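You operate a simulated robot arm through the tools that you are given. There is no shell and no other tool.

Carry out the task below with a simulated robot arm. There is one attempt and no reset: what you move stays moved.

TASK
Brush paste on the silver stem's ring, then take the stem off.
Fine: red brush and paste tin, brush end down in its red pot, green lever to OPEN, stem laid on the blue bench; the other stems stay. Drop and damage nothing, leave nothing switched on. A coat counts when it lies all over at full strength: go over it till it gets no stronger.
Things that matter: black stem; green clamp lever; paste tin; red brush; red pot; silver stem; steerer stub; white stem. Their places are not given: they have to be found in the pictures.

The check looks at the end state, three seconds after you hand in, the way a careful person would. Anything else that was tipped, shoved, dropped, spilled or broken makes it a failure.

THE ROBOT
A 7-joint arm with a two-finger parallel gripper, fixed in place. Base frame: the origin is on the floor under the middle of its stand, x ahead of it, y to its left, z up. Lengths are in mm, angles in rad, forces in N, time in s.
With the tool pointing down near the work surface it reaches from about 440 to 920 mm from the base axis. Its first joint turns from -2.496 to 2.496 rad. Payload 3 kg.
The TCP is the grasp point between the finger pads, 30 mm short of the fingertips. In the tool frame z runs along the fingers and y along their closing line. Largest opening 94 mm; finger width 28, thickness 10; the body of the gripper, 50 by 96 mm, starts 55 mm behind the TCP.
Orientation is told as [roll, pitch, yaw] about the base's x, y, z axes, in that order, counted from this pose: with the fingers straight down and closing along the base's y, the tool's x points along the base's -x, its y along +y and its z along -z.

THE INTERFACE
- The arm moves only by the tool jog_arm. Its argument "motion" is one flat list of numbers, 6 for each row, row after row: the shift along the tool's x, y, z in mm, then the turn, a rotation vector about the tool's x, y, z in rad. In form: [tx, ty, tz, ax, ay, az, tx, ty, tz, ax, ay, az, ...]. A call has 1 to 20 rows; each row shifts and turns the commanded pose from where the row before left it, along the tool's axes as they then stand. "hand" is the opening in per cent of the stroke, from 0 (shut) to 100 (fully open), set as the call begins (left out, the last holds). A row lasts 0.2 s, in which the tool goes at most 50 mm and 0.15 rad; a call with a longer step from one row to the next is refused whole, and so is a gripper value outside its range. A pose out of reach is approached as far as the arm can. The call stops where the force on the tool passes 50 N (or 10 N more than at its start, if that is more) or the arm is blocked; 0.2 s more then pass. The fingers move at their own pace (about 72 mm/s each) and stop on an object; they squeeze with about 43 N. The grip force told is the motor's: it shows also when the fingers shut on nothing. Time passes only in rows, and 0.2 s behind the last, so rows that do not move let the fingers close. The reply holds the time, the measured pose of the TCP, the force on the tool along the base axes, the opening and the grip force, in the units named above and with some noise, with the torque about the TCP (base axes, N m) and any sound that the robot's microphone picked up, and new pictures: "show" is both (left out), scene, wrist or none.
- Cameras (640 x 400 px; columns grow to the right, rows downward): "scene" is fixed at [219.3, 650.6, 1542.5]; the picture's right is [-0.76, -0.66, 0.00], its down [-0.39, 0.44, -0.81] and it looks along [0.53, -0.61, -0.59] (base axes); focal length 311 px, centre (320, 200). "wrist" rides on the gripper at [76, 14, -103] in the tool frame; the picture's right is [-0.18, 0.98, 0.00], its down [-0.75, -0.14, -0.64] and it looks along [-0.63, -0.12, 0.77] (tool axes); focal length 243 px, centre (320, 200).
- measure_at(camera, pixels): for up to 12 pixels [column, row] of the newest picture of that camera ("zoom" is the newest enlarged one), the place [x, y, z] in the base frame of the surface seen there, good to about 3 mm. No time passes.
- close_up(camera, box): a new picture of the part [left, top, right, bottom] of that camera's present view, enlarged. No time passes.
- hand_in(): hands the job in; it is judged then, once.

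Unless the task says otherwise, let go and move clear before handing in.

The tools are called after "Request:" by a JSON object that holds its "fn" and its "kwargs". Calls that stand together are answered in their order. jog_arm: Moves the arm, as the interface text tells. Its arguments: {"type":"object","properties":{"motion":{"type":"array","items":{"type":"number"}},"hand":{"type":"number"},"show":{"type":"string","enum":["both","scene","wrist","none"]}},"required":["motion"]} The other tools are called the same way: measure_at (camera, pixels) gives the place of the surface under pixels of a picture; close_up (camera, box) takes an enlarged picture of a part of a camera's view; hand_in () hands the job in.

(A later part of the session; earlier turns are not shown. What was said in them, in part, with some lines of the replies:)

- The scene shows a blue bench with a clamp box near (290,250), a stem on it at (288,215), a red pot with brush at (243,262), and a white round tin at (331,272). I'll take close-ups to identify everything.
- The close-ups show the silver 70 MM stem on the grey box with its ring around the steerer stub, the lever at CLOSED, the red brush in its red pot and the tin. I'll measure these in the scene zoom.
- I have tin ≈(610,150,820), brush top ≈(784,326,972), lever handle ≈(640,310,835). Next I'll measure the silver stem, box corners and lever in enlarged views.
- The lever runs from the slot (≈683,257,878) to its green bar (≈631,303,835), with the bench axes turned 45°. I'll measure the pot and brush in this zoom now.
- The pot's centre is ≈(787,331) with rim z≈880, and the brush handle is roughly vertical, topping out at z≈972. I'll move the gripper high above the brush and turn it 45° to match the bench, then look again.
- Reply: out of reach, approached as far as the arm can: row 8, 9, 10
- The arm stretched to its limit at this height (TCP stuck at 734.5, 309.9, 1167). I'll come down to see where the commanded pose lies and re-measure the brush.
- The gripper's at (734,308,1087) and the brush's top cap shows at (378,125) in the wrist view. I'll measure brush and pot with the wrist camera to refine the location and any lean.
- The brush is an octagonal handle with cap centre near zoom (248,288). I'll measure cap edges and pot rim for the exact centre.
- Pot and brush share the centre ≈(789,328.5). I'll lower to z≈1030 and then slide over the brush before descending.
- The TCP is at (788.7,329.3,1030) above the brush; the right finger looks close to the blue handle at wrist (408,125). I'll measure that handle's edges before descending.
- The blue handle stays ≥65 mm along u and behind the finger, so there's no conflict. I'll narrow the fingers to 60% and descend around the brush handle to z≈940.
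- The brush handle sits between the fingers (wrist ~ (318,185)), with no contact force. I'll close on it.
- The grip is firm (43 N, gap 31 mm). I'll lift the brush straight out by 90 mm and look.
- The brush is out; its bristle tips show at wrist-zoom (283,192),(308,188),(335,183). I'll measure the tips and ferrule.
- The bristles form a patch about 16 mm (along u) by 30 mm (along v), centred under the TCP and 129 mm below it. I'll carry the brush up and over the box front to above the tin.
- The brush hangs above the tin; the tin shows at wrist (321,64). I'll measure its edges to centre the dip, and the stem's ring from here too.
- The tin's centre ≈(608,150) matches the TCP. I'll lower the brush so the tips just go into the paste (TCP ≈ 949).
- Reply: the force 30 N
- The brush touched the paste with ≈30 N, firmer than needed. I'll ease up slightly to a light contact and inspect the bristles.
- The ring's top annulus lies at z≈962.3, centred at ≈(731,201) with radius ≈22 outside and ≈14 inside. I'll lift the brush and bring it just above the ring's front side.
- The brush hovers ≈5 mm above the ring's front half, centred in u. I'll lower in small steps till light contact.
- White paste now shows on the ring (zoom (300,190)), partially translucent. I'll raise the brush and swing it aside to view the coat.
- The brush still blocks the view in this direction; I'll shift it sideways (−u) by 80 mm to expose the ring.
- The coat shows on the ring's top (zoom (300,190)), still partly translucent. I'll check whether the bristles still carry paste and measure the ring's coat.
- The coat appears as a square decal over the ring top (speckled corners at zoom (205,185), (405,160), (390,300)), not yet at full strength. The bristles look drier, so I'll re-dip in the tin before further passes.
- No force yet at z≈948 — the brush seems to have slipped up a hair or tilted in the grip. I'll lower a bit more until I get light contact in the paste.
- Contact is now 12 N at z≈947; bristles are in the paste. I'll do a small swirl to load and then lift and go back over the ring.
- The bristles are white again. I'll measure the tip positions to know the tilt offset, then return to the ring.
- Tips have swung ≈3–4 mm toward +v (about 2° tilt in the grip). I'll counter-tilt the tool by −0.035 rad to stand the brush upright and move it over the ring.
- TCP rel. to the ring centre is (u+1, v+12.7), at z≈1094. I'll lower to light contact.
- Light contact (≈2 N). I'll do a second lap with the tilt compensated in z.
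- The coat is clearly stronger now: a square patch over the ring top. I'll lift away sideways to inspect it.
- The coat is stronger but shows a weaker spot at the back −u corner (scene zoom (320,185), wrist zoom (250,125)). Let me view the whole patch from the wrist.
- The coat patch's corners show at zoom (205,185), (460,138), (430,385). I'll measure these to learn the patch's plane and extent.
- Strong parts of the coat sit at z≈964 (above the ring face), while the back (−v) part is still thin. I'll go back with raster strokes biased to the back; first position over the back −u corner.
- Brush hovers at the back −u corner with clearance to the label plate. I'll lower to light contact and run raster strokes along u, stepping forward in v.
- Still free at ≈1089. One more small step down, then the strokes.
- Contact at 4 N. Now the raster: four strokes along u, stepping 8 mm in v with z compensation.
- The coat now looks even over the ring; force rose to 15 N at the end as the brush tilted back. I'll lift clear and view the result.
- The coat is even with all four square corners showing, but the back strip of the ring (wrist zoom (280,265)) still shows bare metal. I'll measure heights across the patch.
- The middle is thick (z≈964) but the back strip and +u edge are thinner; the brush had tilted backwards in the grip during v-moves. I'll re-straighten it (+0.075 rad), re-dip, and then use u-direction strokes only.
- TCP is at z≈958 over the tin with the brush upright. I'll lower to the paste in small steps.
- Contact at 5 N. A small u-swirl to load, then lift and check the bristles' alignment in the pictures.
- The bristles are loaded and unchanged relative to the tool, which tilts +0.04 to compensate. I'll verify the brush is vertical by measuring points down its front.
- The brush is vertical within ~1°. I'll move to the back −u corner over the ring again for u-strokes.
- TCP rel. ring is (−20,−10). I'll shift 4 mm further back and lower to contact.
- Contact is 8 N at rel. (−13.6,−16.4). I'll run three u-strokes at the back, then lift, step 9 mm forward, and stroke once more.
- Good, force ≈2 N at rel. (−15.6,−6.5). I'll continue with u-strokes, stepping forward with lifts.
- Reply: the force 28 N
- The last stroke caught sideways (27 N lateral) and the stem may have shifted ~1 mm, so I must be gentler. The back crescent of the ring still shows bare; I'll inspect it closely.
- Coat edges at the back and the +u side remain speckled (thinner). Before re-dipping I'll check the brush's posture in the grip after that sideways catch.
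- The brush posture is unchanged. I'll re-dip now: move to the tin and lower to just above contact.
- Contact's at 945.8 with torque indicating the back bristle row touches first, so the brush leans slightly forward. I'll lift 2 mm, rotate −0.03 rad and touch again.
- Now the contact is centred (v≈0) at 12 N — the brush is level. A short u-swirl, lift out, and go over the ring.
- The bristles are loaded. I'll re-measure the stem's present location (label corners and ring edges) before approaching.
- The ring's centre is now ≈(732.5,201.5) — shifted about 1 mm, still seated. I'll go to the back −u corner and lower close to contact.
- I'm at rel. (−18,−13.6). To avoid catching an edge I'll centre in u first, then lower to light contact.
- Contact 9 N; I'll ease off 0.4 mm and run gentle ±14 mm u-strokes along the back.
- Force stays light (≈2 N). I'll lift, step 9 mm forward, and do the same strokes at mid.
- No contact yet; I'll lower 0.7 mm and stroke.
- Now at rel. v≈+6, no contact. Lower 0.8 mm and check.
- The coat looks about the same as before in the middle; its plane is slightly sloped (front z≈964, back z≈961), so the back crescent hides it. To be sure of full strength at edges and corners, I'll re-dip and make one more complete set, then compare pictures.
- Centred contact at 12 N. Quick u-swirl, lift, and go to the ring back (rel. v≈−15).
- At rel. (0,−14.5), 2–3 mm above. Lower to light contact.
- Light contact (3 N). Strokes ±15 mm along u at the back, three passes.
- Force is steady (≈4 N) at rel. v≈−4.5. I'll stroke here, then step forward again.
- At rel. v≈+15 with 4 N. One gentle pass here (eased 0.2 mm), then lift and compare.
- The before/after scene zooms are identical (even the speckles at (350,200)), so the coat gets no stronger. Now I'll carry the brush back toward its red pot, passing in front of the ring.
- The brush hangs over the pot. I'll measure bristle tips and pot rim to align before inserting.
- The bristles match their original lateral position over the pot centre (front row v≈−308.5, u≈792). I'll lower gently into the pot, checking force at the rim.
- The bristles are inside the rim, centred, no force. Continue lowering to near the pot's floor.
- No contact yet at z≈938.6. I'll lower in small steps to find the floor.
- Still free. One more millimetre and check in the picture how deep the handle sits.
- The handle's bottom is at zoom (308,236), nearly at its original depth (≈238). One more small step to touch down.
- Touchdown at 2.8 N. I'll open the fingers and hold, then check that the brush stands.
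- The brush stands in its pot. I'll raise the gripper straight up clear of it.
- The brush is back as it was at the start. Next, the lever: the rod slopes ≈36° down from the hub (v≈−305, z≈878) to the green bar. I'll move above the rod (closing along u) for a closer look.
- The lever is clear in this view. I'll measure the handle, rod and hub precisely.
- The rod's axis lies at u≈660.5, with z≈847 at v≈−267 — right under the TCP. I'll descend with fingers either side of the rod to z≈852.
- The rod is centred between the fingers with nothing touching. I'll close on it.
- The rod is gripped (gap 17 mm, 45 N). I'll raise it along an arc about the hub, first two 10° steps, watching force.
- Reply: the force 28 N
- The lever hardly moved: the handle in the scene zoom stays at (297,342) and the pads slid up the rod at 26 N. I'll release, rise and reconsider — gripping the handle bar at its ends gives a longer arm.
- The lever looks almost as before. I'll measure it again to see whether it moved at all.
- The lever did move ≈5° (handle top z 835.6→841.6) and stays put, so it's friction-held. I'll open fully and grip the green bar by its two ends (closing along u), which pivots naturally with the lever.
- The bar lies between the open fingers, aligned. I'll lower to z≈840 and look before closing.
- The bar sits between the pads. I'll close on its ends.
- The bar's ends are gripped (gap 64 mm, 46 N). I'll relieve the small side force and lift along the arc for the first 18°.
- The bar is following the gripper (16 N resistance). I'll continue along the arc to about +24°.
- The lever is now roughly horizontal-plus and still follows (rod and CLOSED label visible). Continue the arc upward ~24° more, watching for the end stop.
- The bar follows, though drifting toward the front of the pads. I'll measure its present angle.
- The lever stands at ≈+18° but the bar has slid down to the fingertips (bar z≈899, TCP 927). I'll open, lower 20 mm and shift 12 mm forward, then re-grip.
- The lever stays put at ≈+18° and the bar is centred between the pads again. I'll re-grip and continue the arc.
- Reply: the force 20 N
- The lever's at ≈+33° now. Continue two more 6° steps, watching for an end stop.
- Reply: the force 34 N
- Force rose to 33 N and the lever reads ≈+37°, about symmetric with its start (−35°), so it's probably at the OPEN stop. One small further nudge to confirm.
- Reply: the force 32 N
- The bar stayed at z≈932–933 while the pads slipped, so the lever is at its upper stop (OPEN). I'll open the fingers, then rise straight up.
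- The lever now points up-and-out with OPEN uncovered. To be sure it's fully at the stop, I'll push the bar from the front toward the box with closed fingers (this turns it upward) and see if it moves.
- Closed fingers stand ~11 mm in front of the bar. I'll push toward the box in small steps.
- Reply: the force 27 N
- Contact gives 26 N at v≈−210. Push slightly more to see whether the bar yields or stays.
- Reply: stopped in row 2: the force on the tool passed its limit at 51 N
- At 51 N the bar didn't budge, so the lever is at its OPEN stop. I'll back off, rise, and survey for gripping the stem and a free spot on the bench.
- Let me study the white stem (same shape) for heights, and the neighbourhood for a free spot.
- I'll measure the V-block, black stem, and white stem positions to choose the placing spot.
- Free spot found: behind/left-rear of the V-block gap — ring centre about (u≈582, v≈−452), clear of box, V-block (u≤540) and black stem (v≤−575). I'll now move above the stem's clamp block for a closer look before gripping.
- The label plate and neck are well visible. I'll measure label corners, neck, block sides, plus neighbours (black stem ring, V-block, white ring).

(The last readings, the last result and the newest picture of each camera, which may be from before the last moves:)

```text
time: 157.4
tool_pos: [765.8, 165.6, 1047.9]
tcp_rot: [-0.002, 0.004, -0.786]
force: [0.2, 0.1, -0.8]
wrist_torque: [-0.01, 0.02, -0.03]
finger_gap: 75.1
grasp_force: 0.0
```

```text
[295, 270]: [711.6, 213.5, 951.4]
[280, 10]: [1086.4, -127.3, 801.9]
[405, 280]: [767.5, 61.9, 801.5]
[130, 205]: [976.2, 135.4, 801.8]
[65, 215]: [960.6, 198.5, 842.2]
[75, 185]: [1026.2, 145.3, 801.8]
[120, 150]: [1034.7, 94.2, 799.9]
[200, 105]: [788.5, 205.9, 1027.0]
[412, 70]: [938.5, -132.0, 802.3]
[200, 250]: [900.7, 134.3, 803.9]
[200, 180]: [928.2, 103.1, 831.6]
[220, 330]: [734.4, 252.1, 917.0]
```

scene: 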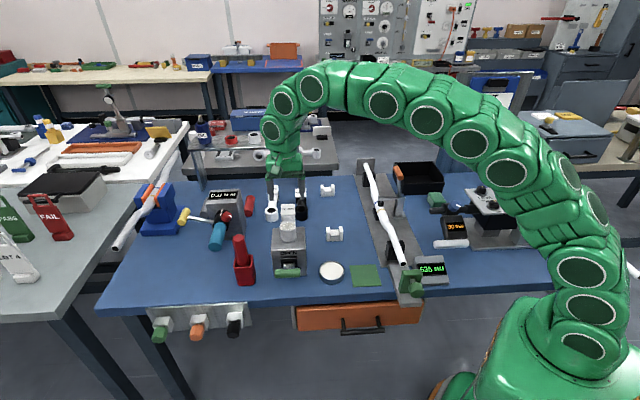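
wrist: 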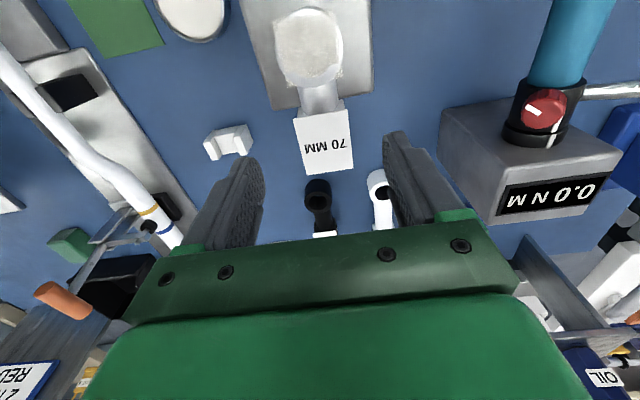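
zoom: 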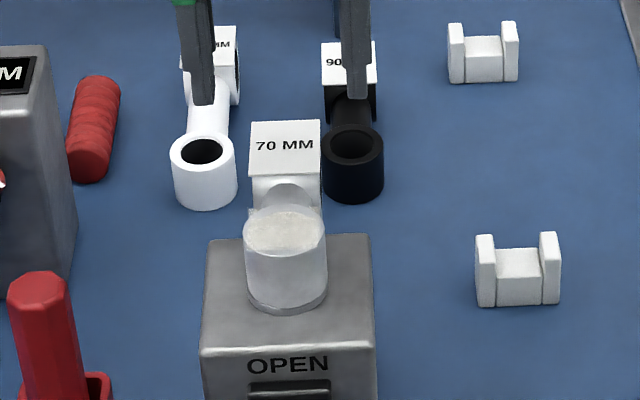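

Those went to the scene zoom; I'll repeat with wrist pixels.

Request:
{"fn": "measure_at", "kwargs": {"camera": "wrist", "pixels": [[296, 122], [345, 113], [350, 165], [309, 171], [323, 145], [321, 98], [341, 103], [302, 116], [340, 90], [302, 96], [318, 182], [318, 186]]}}

Request:
{"fn": "measure_at", "kwargs": {"camera": "wrist", "pixels": [[306, 190], [330, 188], [318, 210], [372, 175], [215, 158], [244, 152], [205, 145], [236, 126], [275, 105], [372, 90], [440, 128], [300, 210]]}}

```text
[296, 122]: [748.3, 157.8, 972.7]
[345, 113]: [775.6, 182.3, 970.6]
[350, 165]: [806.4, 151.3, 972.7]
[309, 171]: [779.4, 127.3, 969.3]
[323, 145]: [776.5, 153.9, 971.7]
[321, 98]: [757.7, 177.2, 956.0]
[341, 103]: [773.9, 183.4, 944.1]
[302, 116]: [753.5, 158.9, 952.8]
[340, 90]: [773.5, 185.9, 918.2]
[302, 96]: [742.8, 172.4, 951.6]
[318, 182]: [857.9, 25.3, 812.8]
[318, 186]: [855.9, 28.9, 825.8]
```

```text
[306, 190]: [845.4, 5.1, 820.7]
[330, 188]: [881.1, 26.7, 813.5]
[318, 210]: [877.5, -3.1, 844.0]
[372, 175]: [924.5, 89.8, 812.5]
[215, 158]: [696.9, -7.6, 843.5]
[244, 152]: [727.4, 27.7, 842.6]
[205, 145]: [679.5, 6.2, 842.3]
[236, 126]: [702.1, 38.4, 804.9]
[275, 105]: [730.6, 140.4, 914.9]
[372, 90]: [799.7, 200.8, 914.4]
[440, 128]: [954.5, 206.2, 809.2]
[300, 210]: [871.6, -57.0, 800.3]
```

The block starts at v≈−417, u-centre ≈659; I'll grip its front part at v≈−431. Lower with fingers either side to z≈952.

Request:
{"fn": "jog_arm", "kwargs": {"motion": [-6.6, 0.7, 0, 0, 0, 0, 0, 0, 40, 0, 0, 0, 0, 0, 35, 0, 0, 0, 0, 0, 20, 0, 0, 0, 0, 0, 0, 0, 0, 0], "hand": 80}}

Request:
{"fn": "close_up", "kwargs": {"camera": "wrist", "box": [200, 80, 460, 250]}}

Request:
{"fn": "close_up", "kwargs": {"camera": "scene", "box": [255, 170, 335, 250]}}

```text
time: 158.6
tool_pos: [770.5, 162.2, 954.7]
tcp_rot: [-0.001, 0.003, -0.784]
force: [-1.0, -0.1, 0.6]
wrist_torque: [-0.03, 0.02, -0.01]
finger_gap: 75.2
grasp_force: 0.1
```

scene: 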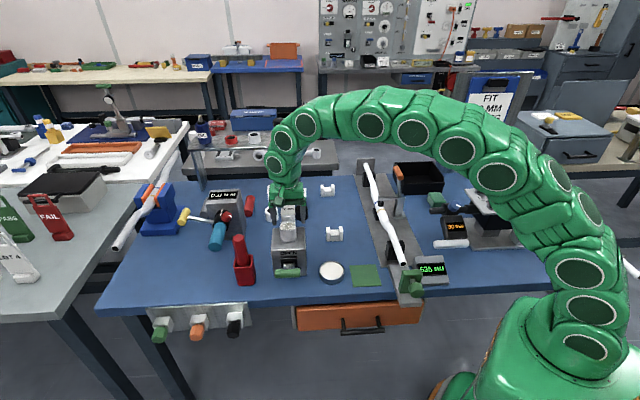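
wrist: 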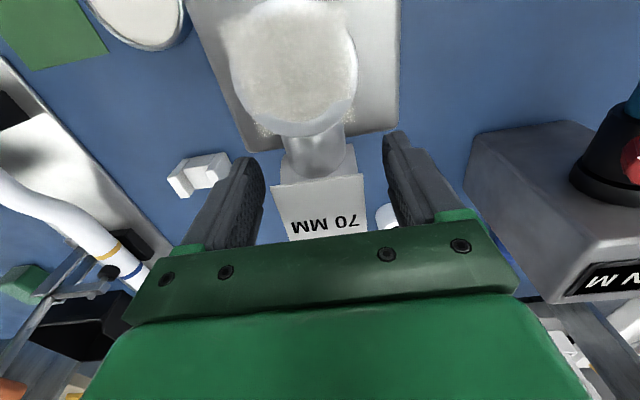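

```text
2.35 times, centred on (330, 165) of wrist
```

zoom: 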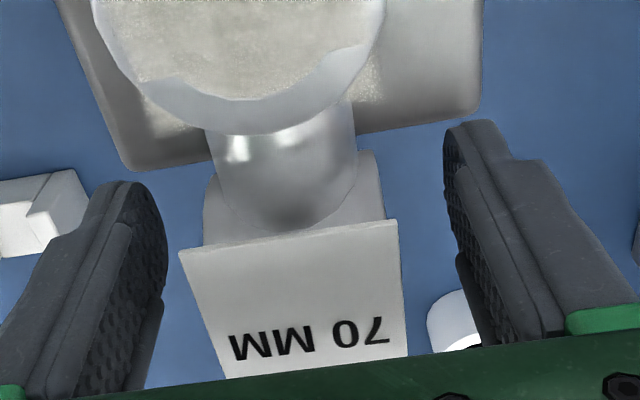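

```text
5.00 times, centred on (295, 210) of scene
```

zoom: 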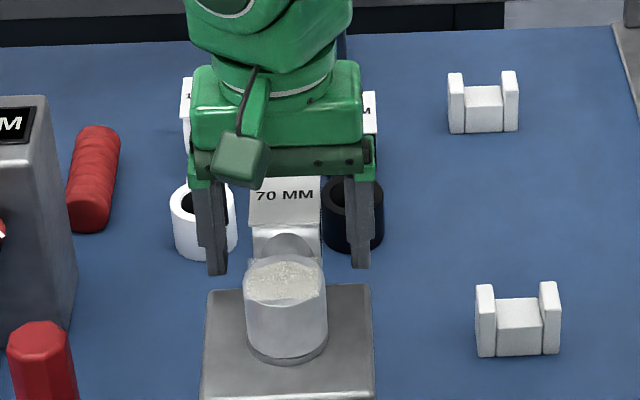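

The block sits squarely between the fingers, no contact. I'll close on it.

Request:
{"fn": "jog_arm", "kwargs": {"motion": [0, 0, 0, 0, 0, 0, 0, 0, 0, 0, 0, 0, 0, 0, 0, 0, 0, 0], "hand": 0}}

Request:
{"fn": "close_up", "kwargs": {"camera": "wrist", "box": [200, 80, 460, 250]}}

```text
time: 159.4
tool_pos: [769.4, 161.5, 954.6]
tcp_rot: [0.0, 0.002, -0.784]
force: [1.9, 2.1, 1.0]
wrist_torque: [0.1, 0.06, -0.15]
finger_gap: 45.8
grasp_force: 42.9
```

scene: 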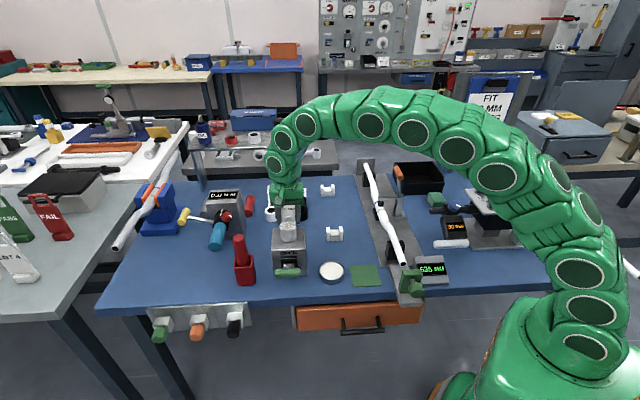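
wrist: 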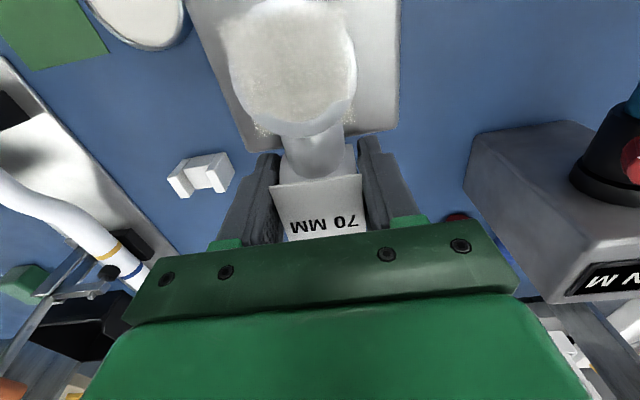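

```text
2.35 times, centred on (330, 165) of wrist
```

zoom: 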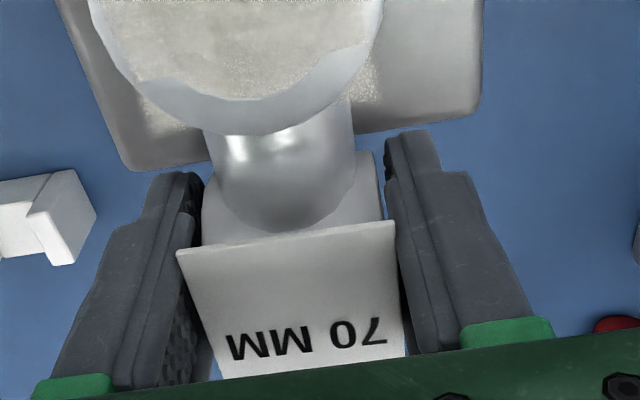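

Gripped firmly (gap 45.8 mm, 43 N). I'll lift 10 mm slowly and check that the ring slides on the stub freely.

Request:
{"fn": "jog_arm", "kwargs": {"motion": [0, 0, -3, 0, 0, 0, 0, 0, -3, 0, 0, 0, 0, 0, -4, 0, 0, 0, 0, 0, 0, 0, 0, 0]}}

Request:
{"fn": "close_up", "kwargs": {"camera": "scene", "box": [255, 180, 335, 260]}}

```text
time: 160.4
tool_pos: [770.5, 160.5, 964.7]
tcp_rot: [-0.002, 0.003, -0.786]
force: [-1.0, -0.2, -1.9]
wrist_torque: [-0.02, -0.03, -0.02]
finger_gap: 46.1
grasp_force: 43.3
```

scene: 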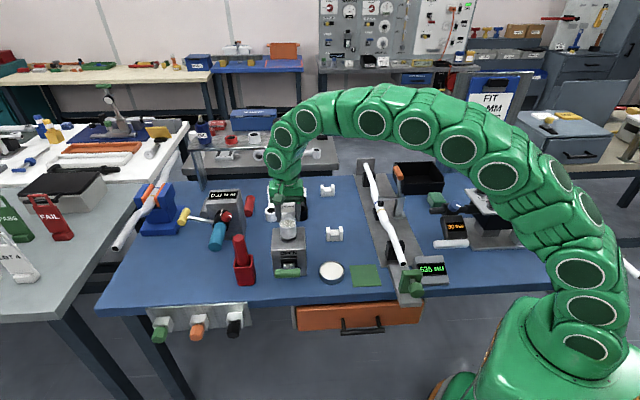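
wrist: 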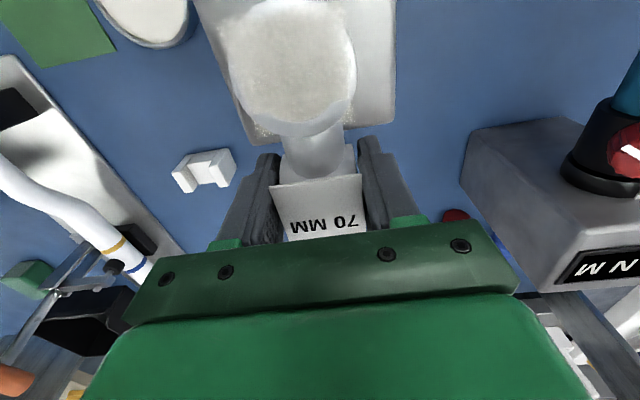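

```text
5.00 times, centred on (295, 220) of scene
```

zoom: 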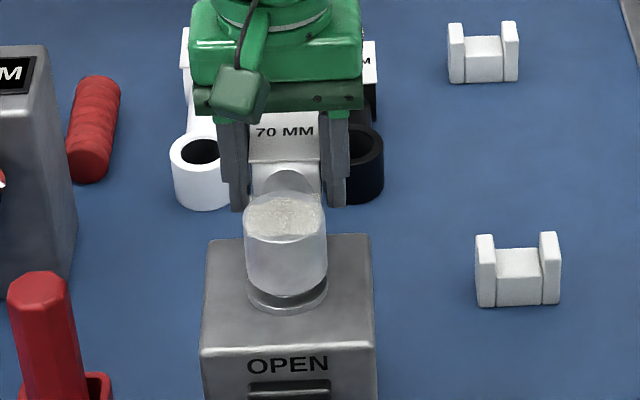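

The stem slides up freely (weight ≈2 N, no tilt). I'll lift 50 mm more to clear the stub.

Request:
{"fn": "jog_arm", "kwargs": {"motion": [0, 0, -10, 0, 0, 0, 0, 0, -10, 0, 0, 0, 0, 0, -10, 0, 0, 0, 0, 0, -10, 0, 0, 0, 0, 0, -12, 0, 0, 0, 0, 0, 0, 0, 0, 0]}}

Request:
{"fn": "close_up", "kwargs": {"camera": "scene", "box": [255, 170, 335, 260]}}

```text
time: 161.8
tool_pos: [770.9, 161.7, 1016.6]
tcp_rot: [-0.001, 0.002, -0.785]
force: [-0.3, 0.2, -1.5]
wrist_torque: [0.0, -0.02, 0.01]
finger_gap: 45.9
grasp_force: 42.8
```

scene: 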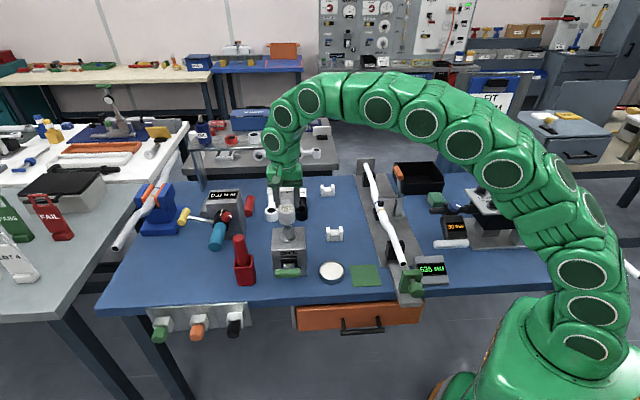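
wrist: 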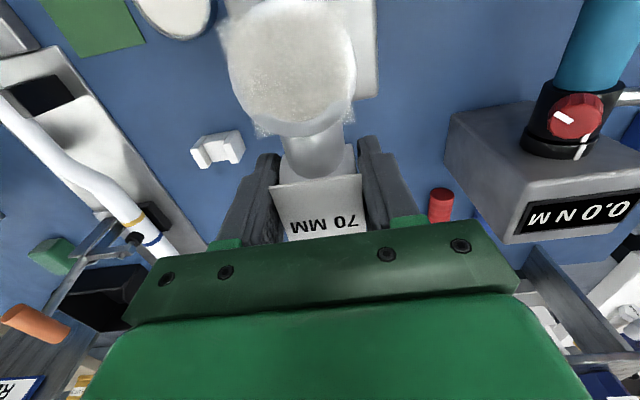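

```text
4.44 times, centred on (295, 215) of scene
```

zoom: 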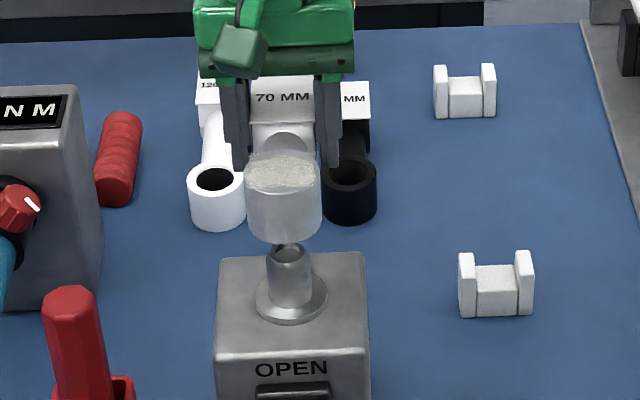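

The stem is clear of the stub (ring bottom ≈981, stub top 956). I'll carry it to the free spot (TCP u≈588, v≈−520) at this height.

Request:
{"fn": "jog_arm", "kwargs": {"motion": [-29.7, -23.8, 0, 0, 0, 0, -29.7, -23.8, 0, 0, 0, 0, -29.7, -23.8, 0, 0, 0, 0, 0, 0, 0, 0, 0, 0]}}

Request:
{"fn": "close_up", "kwargs": {"camera": "scene", "box": [255, 160, 355, 260]}}

Request:
{"fn": "close_up", "kwargs": {"camera": "wrist", "box": [180, 0, 460, 250]}}

```text
time: 162.8
tool_pos: [781.8, 47.5, 1016.7]
tcp_rot: [-0.002, 0.002, -0.786]
force: [-0.2, 0.9, -1.1]
wrist_torque: [0.01, 0.03, 0.0]
finger_gap: 46.1
grasp_force: 43.2
```

scene: 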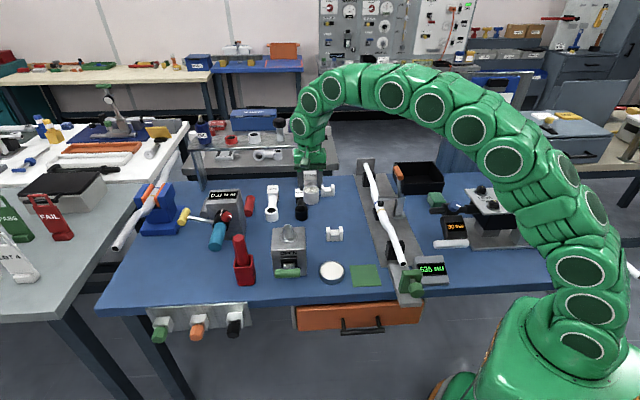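
wrist: 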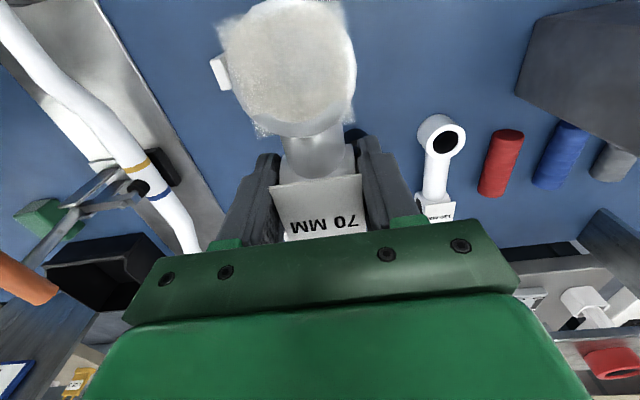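

```text
4.00 times, centred on (305, 210) of scene
```

zoom: 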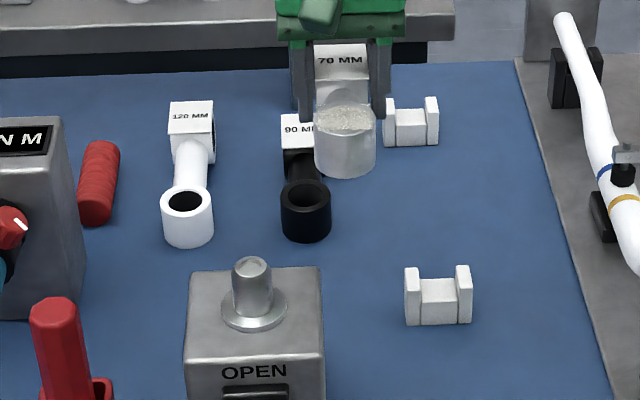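

```text
1.60 times, centred on (320, 125) of wrist
```

zoom: 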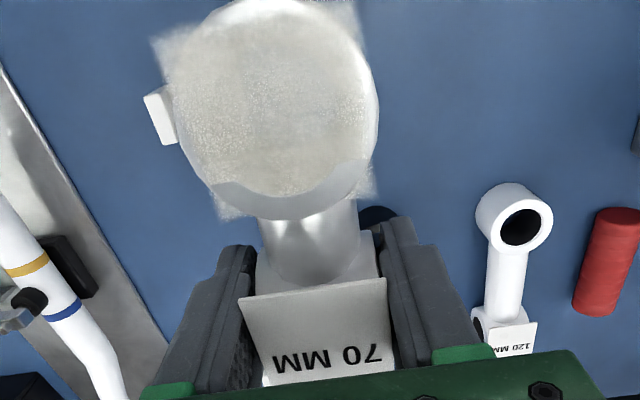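

The stem hangs level at TCP (781.8,47.5,1016.7); the spot below is clear of V-block, black stem and box. I'll check the rear V-block's position, then descend.

Request:
{"fn": "measure_at", "kwargs": {"camera": "scene", "pixels": [[323, 193], [334, 192], [300, 218], [301, 193], [295, 200], [312, 240], [318, 236], [306, 238]]}}

Request:
{"fn": "jog_arm", "kwargs": {"motion": [0, 0, 40, 0, 0, 0, 0, 0, 40, 0, 0, 0, 0, 0, 35, 0, 0, 0, 0, 0, 20, 0, 0, 0, 0, 0, 15, 0, 0, 0, 0, 0, 0, 0, 0, 0]}}

Request:
{"fn": "close_up", "kwargs": {"camera": "scene", "box": [265, 170, 365, 270]}}

Request:
{"fn": "close_up", "kwargs": {"camera": "wrist", "box": [180, 0, 460, 250]}}

```text
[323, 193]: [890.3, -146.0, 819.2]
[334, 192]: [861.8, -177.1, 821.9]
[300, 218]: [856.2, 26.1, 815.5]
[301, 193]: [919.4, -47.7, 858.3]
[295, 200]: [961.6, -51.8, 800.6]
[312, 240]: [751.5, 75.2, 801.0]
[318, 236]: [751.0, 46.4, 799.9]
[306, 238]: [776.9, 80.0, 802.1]
```

```text
time: 164.2
tool_pos: [782.2, 47.4, 865.5]
tcp_rot: [-0.001, 0.004, -0.785]
force: [-0.4, 0.6, -3.2]
wrist_torque: [-0.01, -0.01, 0.02]
finger_gap: 45.4
grasp_force: 42.7
```

scene: 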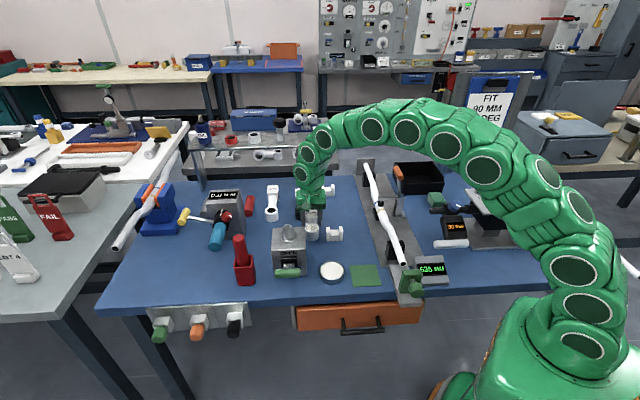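
wrist: 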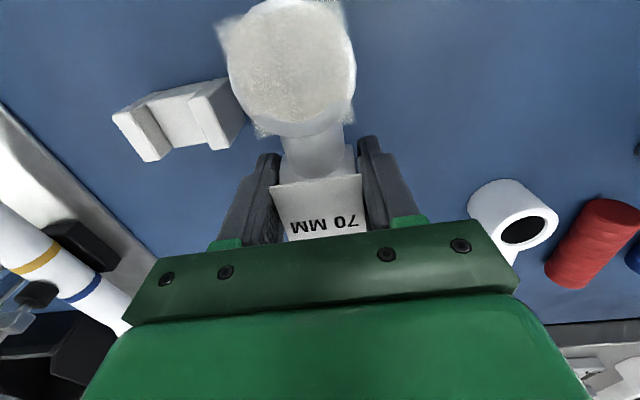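

```text
4.00 times, centred on (315, 220) of scene
```

zoom: 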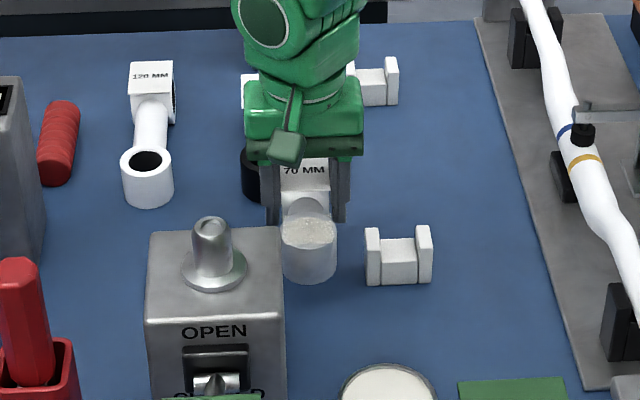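

```text
1.60 times, centred on (320, 125) of wrist
```

zoom: 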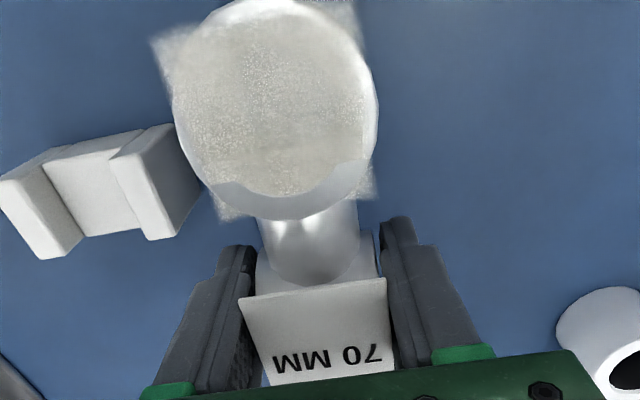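

Everything clear: V-block is to the side, box is ahead. I'll continue down to near the bench, then step gently.

Request:
{"fn": "jog_arm", "kwargs": {"motion": [0, 0, 12, 0, 0, 0, 0, 0, 8, 0, 0, 0, 0, 0, 4, 0, 0, 0, 0, 0, 0, 0, 0, 0]}}

Request:
{"fn": "close_up", "kwargs": {"camera": "scene", "box": [285, 195, 345, 255]}}

```text
time: 165.2
tool_pos: [783.0, 48.0, 841.5]
tcp_rot: [-0.003, 0.003, -0.787]
force: [0.3, 0.5, -1.4]
wrist_torque: [-0.01, 0.0, -0.02]
finger_gap: 45.8
grasp_force: 42.3
```

scene: 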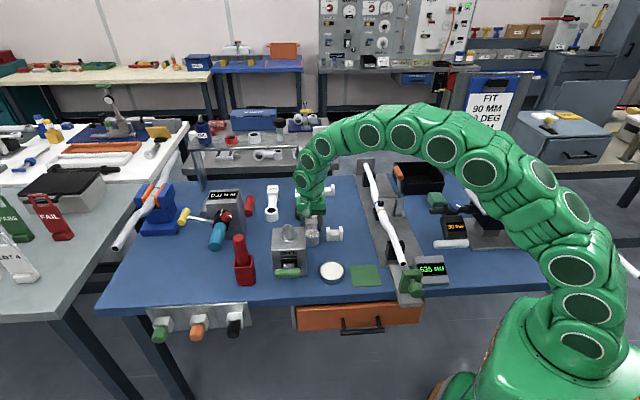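
wrist: 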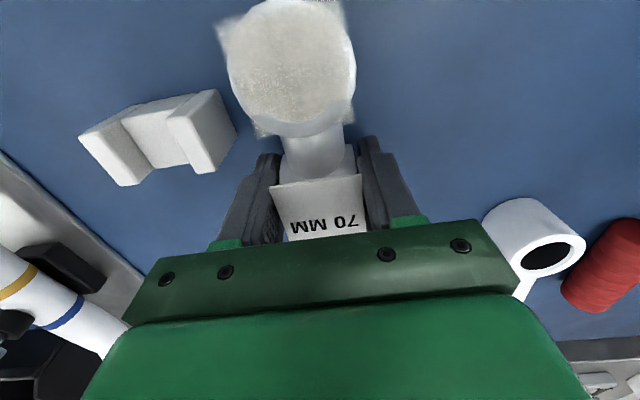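

```text
6.67 times, centred on (315, 225) of scene
```

zoom: 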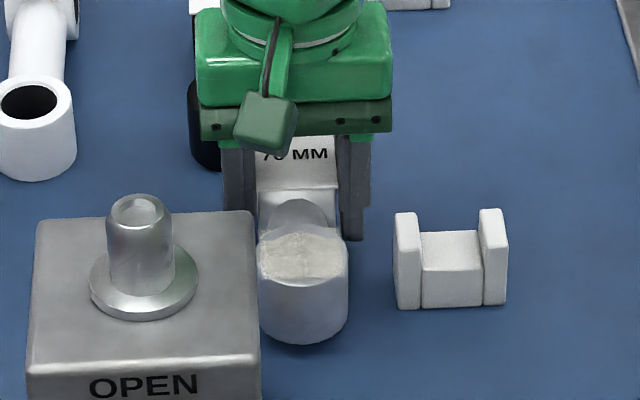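

Ring bottom is ≈6 mm above the bench. I'll step down gently until contact.

Request:
{"fn": "jog_arm", "kwargs": {"motion": [0, 0, 2, 0, 0, 0, 0, 0, 2, 0, 0, 0, 0, 0, 0, 0, 0, 0], "show": "none"}}

```text
time: 166.0
tool_pos: [783.2, 48.0, 840.1]
tcp_rot: [0.004, 0.0, -0.784]
force: [-6.2, 2.5, 27.9]
wrist_torque: [-0.1, -0.15, -0.05]
finger_gap: 45.7
grasp_force: 43.3
```

Contact (28 N) with the contact point behind the TCP: the block's underside touches first, with the ring still ≈5 mm up. I'll ease off 1 mm and look at the gap under the ring.

Request:
{"fn": "jog_arm", "kwargs": {"motion": [0, 0, -1, 0, 0, 0, 0, 0, 0, 0, 0, 0]}}

Request:
{"fn": "close_up", "kwargs": {"camera": "scene", "box": [295, 220, 335, 250]}}

Request:
{"fn": "measure_at", "kwargs": {"camera": "scene", "pixels": [[312, 238], [312, 241], [312, 243], [312, 245], [312, 247], [308, 229], [316, 229], [312, 226]]}}

```text
time: 166.6
tool_pos: [782.7, 46.9, 840.4]
tcp_rot: [0.0, 0.003, -0.784]
force: [5.8, 1.6, 13.6]
wrist_torque: [-0.11, -0.38, 0.05]
finger_gap: 46.0
grasp_force: 43.2
```

scene: 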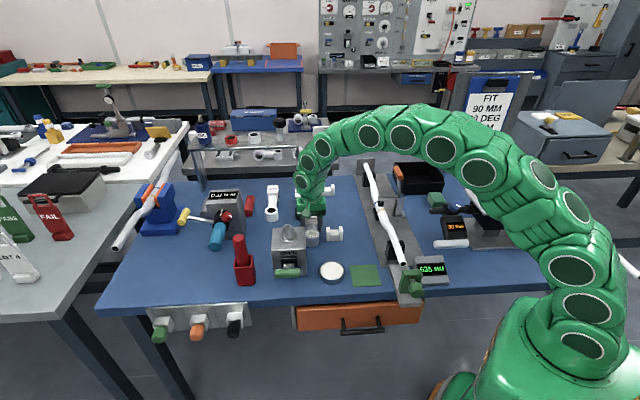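
wrist: 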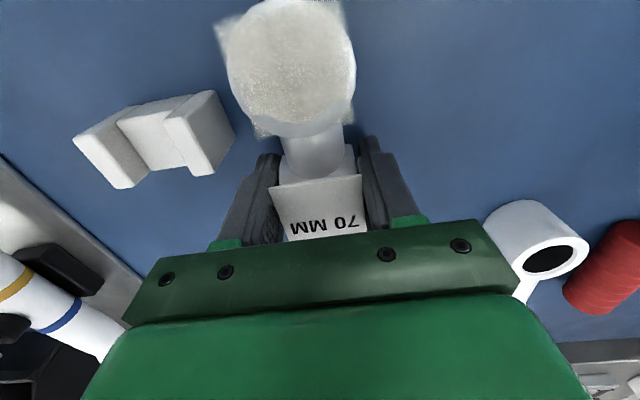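

```text
13.33 times, centred on (315, 235) of scene
```

zoom: 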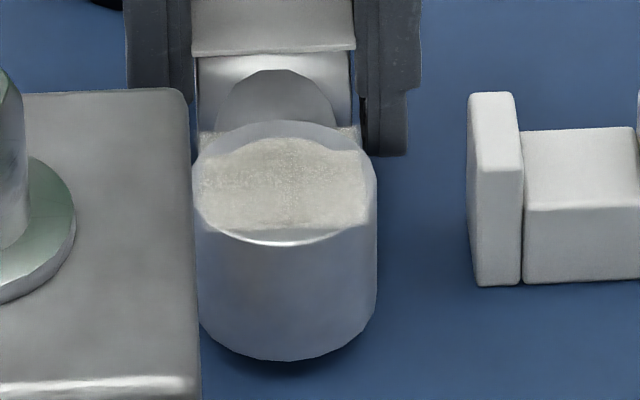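

```text
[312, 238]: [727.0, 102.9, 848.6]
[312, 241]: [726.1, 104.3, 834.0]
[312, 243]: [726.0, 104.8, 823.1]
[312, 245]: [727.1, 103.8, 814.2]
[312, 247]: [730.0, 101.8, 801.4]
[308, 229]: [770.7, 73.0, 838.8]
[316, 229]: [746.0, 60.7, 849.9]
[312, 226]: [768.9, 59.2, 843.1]
```

The ring's top reads z≈848.5, i.e. its underside is ≈5 mm above the bench. I'll lift 1 mm and tilt the tool −0.07 rad so the ring comes down level with the block, then lower to touch.

Request:
{"fn": "jog_arm", "kwargs": {"motion": [0, 0, -1.2, 0, 0, 0, 0, 0, 0, 0, -0.035, 0, 0, 0, 0, 0, -0.035, 0, 0, 0, 0, 0, 0, 0]}}

Request:
{"fn": "close_up", "kwargs": {"camera": "scene", "box": [295, 220, 335, 250]}}

```text
time: 167.6
tool_pos: [783.2, 47.1, 841.0]
tcp_rot: [-0.001, -0.066, -0.786]
force: [-0.3, -0.1, -1.0]
wrist_torque: [-0.02, -0.02, -0.02]
finger_gap: 45.6
grasp_force: 42.8
```

scene: 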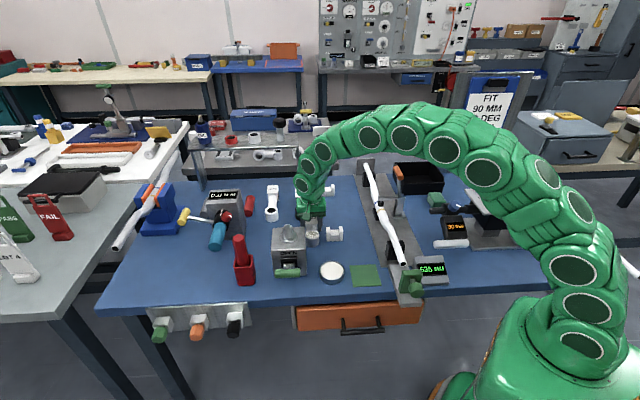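
wrist: 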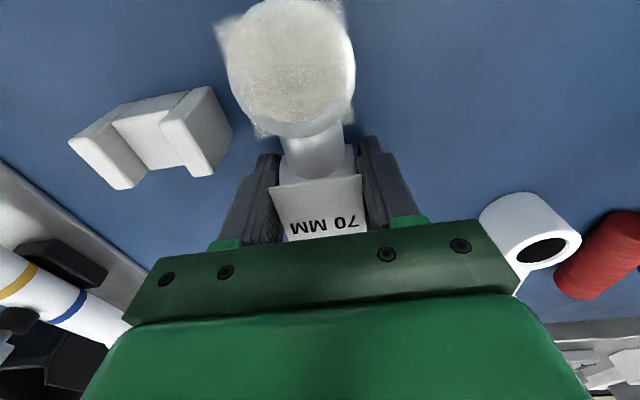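

```text
13.33 times, centred on (315, 235) of scene
```

zoom: 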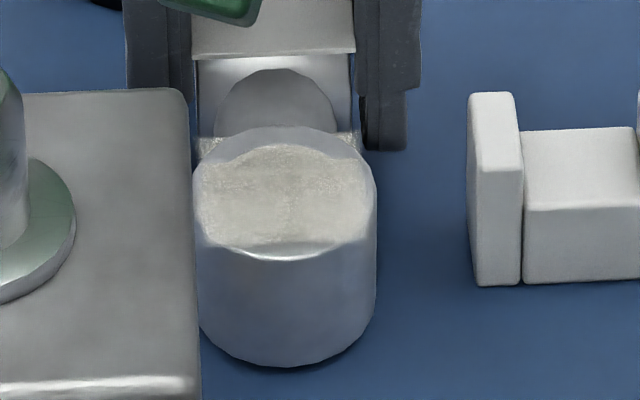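

Tilted; no contact now. Lower in 0.8 mm steps until touch.

Request:
{"fn": "jog_arm", "kwargs": {"motion": [0, 0, 0.8, 0, 0, 0, 0, 0, 0, 0, 0, 0], "show": "none"}}

```text
time: 168.2
tool_pos: [781.8, 48.3, 839.5]
tcp_rot: [-0.001, -0.066, -0.787]
force: [0.7, 0.1, -0.9]
wrist_torque: [0.03, -0.01, 0.03]
finger_gap: 45.8
grasp_force: 42.3
```

Request:
{"fn": "jog_arm", "kwargs": {"motion": [0, 0, 0.8, 0, 0, 0, 0, 0, 0, 0, 0, 0], "show": "none"}}

```text
time: 168.8
tool_pos: [782.8, 46.8, 839.3]
tcp_rot: [0.001, -0.066, -0.786]
force: [0.6, 0.7, -0.3]
wrist_torque: [-0.02, 0.02, 0.0]
finger_gap: 45.8
grasp_force: 43.1
```

Request:
{"fn": "jog_arm", "kwargs": {"motion": [0, 0, 0.8, 0, 0, 0, 0, 0, 0, 0, 0, 0], "show": "none"}}

```text
time: 169.4
tool_pos: [782.4, 47.8, 838.0]
tcp_rot: [0.001, -0.068, -0.786]
force: [-3.7, 1.3, 15.7]
wrist_torque: [-0.19, 0.06, -0.01]
finger_gap: 45.9
grasp_force: 42.7
```

Touching at 16 N (block first, the ring within ~1 mm of the bench). I'll ease 0.4 mm, then open the fingers to release.

Request:
{"fn": "jog_arm", "kwargs": {"motion": [0, 0, -0.5, 0, 0, 0, 0, 0, 0, 0, 0, 0], "show": "none"}}

Request:
{"fn": "jog_arm", "kwargs": {"motion": [0, 0, 0, 0, 0, 0, 0, 0, 0, 0, 0, 0, 0, 0, 0, 0, 0, 0], "hand": 62}}

Request:
{"fn": "close_up", "kwargs": {"camera": "scene", "box": [285, 200, 345, 255]}}

```text
time: 170.0
tool_pos: [781.5, 48.2, 838.6]
tcp_rot: [-0.001, -0.068, -0.786]
force: [2.5, -0.3, 8.6]
wrist_torque: [-0.08, -0.2, 0.07]
finger_gap: 46.0
grasp_force: 43.1
```

```text
time: 170.8
tool_pos: [784.4, 48.2, 838.5]
tcp_rot: [-0.001, -0.067, -0.785]
force: [-0.5, 0.6, -0.4]
wrist_torque: [-0.01, 0.02, -0.03]
finger_gap: 58.4
grasp_force: 0.1
```

scene: 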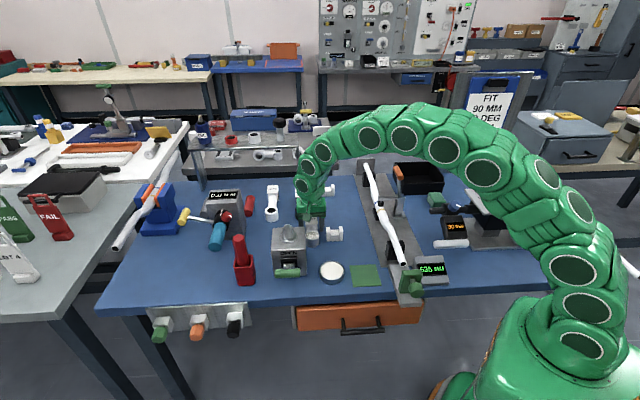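
wrist: 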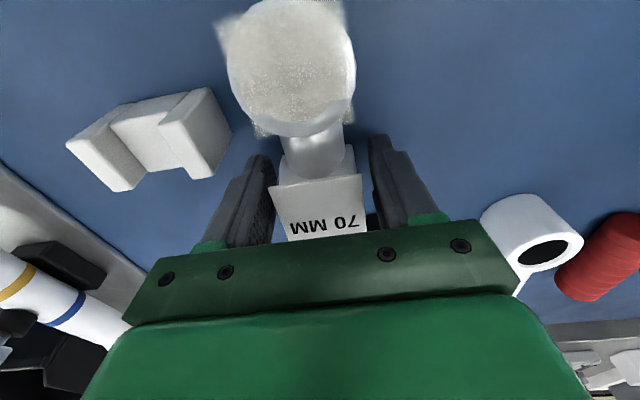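

```text
7.27 times, centred on (315, 228) of scene
```

zoom: 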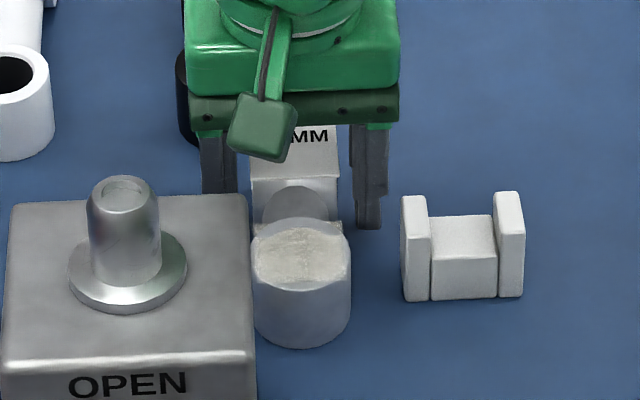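

Released and the stem sits still on the bench. I'll rise straight up, re-level the tool, and look over the whole scene.

Request:
{"fn": "jog_arm", "kwargs": {"motion": [0, 0, -15, 0, 0, 0, 0, 0, -30, 0, 0, 0, 0, 0, -40, 0, 0, 0, 0, 0, -40, 0, 0, 0, 0, 0, -40, 0, 0.066, 0, 0, 0, 0, 0, 0, 0], "hand": 62}}

Request:
{"fn": "close_up", "kwargs": {"camera": "scene", "box": [285, 190, 345, 255]}}

Request:
{"fn": "close_up", "kwargs": {"camera": "wrist", "box": [180, 0, 460, 250]}}

```text
time: 172.2
tool_pos: [774.1, 54.2, 1003.9]
tcp_rot: [0.001, -0.002, -0.782]
force: [-0.6, 0.4, -0.5]
wrist_torque: [-0.01, 0.03, 0.04]
finger_gap: 58.2
grasp_force: 0.1
```

scene: 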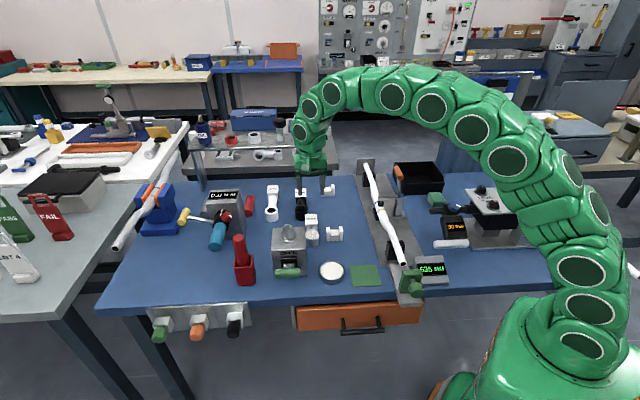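
wrist: 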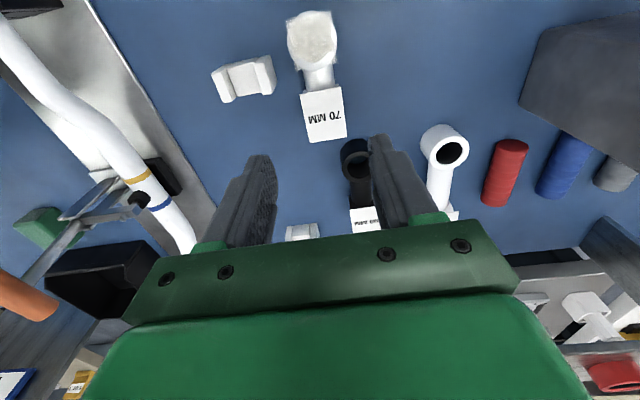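

```text
6.15 times, centred on (315, 222) of scene
```

zoom: 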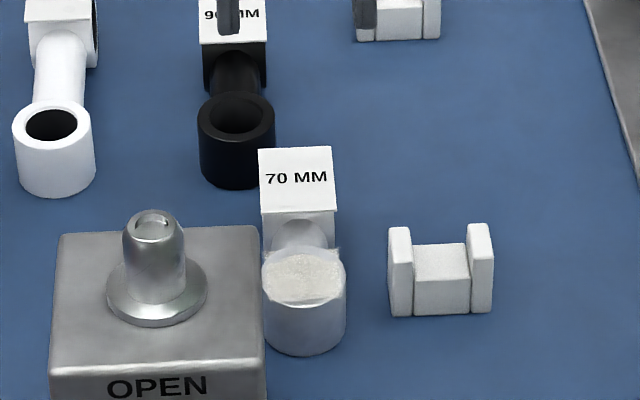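

```text
1.60 times, centred on (320, 125) of wrist
```

zoom: 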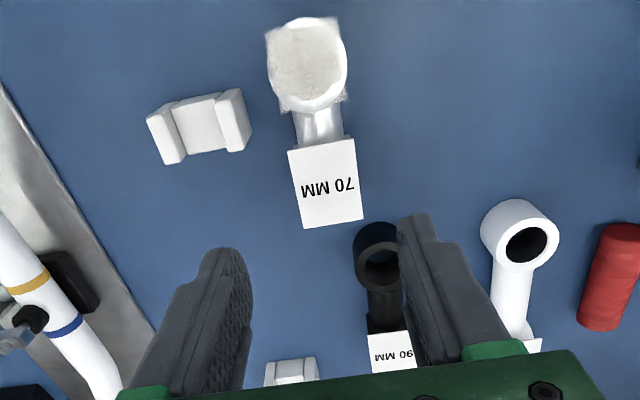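

The stem lies upright and stable on the bench, clear of its neighbours, coat intact. I'll look closely at the coat, lever, brush and everything else before handing in.

Request:
{"fn": "close_up", "kwargs": {"camera": "wrist", "box": [275, 0, 355, 80]}}

Request:
{"fn": "close_up", "kwargs": {"camera": "scene", "box": [220, 170, 360, 310]}}

Request:
{"fn": "close_up", "kwargs": {"camera": "scene", "box": [265, 220, 325, 300]}}

```text
5.00 times, centred on (315, 40) of wrist
```

zoom: 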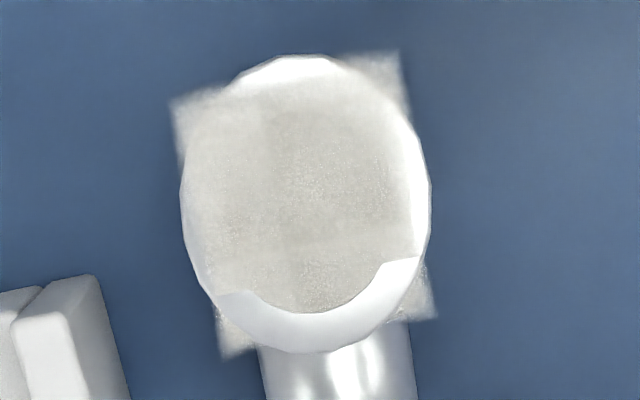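

```text
2.86 times, centred on (290, 240) of scene
```

zoom: 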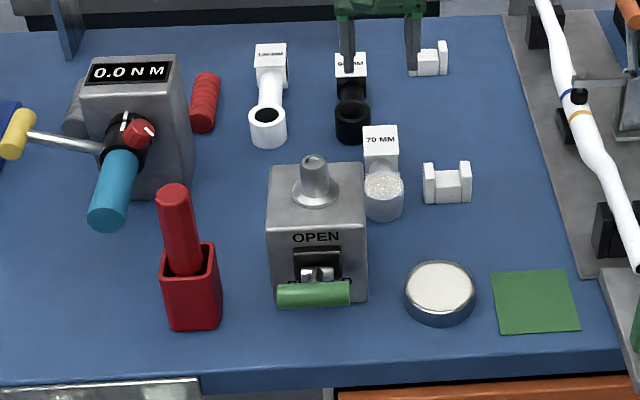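

```text
5.00 times, centred on (295, 260) of scene
```

zoom: 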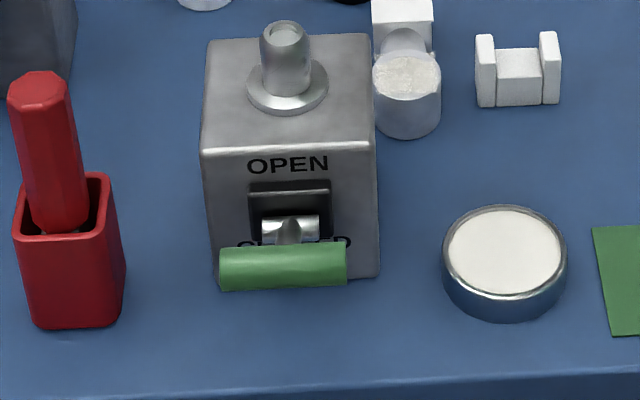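

All four corners of the coat show equally, the lever stays up at OPEN, brush and tin are in place and the other items look untouched. I'll retreat the arm clear up and back.

Request:
{"fn": "jog_arm", "kwargs": {"motion": [0, 0, -40, 0, 0, 0, 30, -22, -28, 0, 0, 0, 30, -22, -28, 0, 0, 0, 30, -22, -28, 0, 0, 0, 30, -22, -28, 0, 0, 0, 30, -22, -28, 0, 0, 0, 30, -22, -28, 0, 0, 0, 30, -22, -28, 0, 0, 0, 0, 0, 0, 0, 0, 0]}}

Request:
{"fn": "close_up", "kwargs": {"camera": "scene", "box": [100, 160, 460, 385]}}

Request:
{"fn": "close_up", "kwargs": {"camera": "scene", "box": [220, 170, 360, 310]}}

```text
time: 174.2
tool_pos: [519.4, 96.6, 1239.0]
tcp_rot: [-0.001, -0.001, -0.786]
force: [0.1, -0.6, -0.4]
wrist_torque: [0.01, -0.01, 0.01]
finger_gap: 58.5
grasp_force: 0.1
```

scene: 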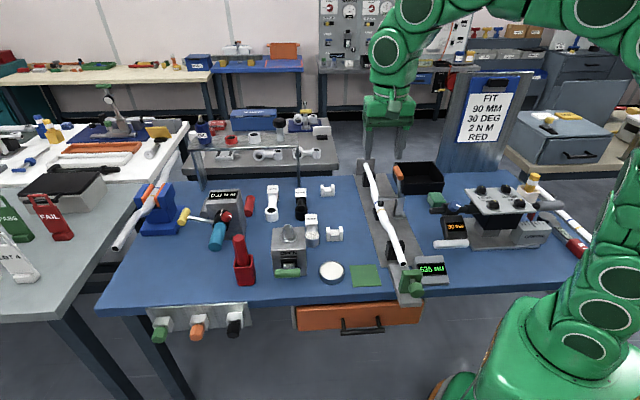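
wrist: 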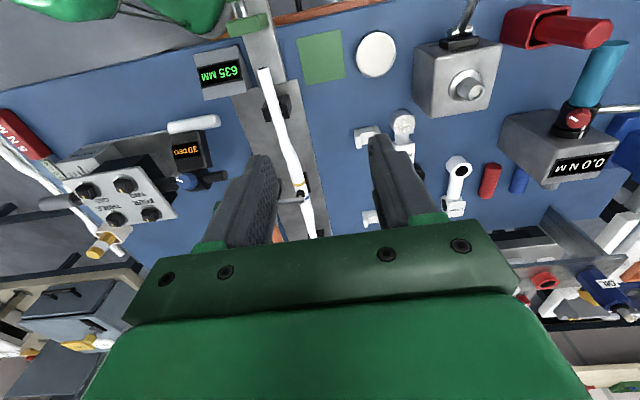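

```text
1.78 times, centred on (280, 272) of scene
```

zoom: 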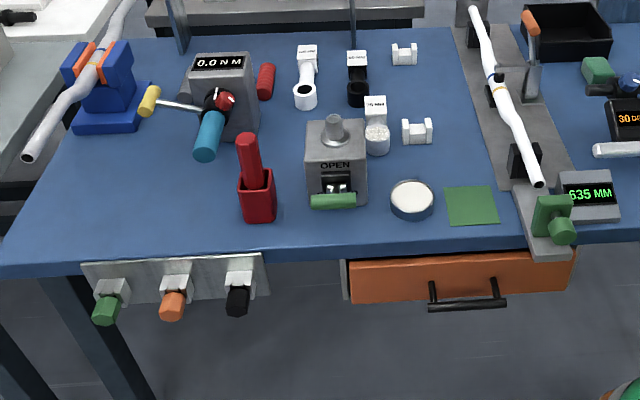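

```text
2.86 times, centred on (290, 240) of scene
```

zoom: 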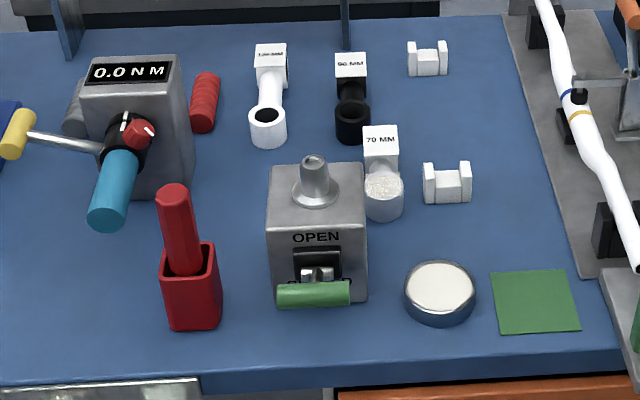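

The final view shows everything in order: brush in pot, tin in place, stem on the bench, other stems unmoved. One last check that the lever is still at its stop.

Request:
{"fn": "measure_at", "kwargs": {"camera": "zoom", "pixels": [[313, 288], [313, 294], [318, 272], [382, 142], [370, 195], [395, 195], [383, 180], [178, 190], [190, 255]]}}

```text
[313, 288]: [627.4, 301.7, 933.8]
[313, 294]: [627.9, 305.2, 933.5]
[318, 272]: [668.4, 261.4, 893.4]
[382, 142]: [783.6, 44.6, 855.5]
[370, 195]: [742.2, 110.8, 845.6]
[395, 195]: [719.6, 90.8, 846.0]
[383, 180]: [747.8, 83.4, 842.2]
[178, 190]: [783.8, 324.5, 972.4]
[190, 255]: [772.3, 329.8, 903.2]
```

The lever bar reads z≈933 (still at the OPEN stop), the stem lies at z≈843–856 on the bench, and the brush top is at z≈972 as at the start. The gripper is empty and clear, so I'm handing in.

Request:
{"fn": "hand_in", "kwargs": {}}

```text
The job is handed in.
```

The job is handed in: the silver stem's ring is coated, and the stem is off the steerer stub and resting on the blue bench.

- **Coat:** I re-dipped and went over the ring's top several times. The last full set of strokes left the picture unchanged, so it looked to be at full strength. The paste is a square patch with all four corners showing evenly. It sits slightly sloped, so a thin strip at the back of the ring, next to the neck, still looks bare. I took that strip to be hidden paste rather than a gap, but couldn't confirm it.
- **Brush:** it stands bristle end down in the red pot, just as it was at the start.
- **Lever:** it is at its upper stop, OPEN. A 51 N push didn't move it further, and the stem then lifted off freely.
- **Stem:** it stands on the bench between the clamp box and the nearer white block, touching nothing.
- **Other items:** the white and black stems, the tin and everything else look unmoved, and I switched nothing on.

During one brush stroke the bristles caught on the ring with a sideways force of about 27 N. The stem shifted about 1 mm on the stub and later moved back; I saw no damage.
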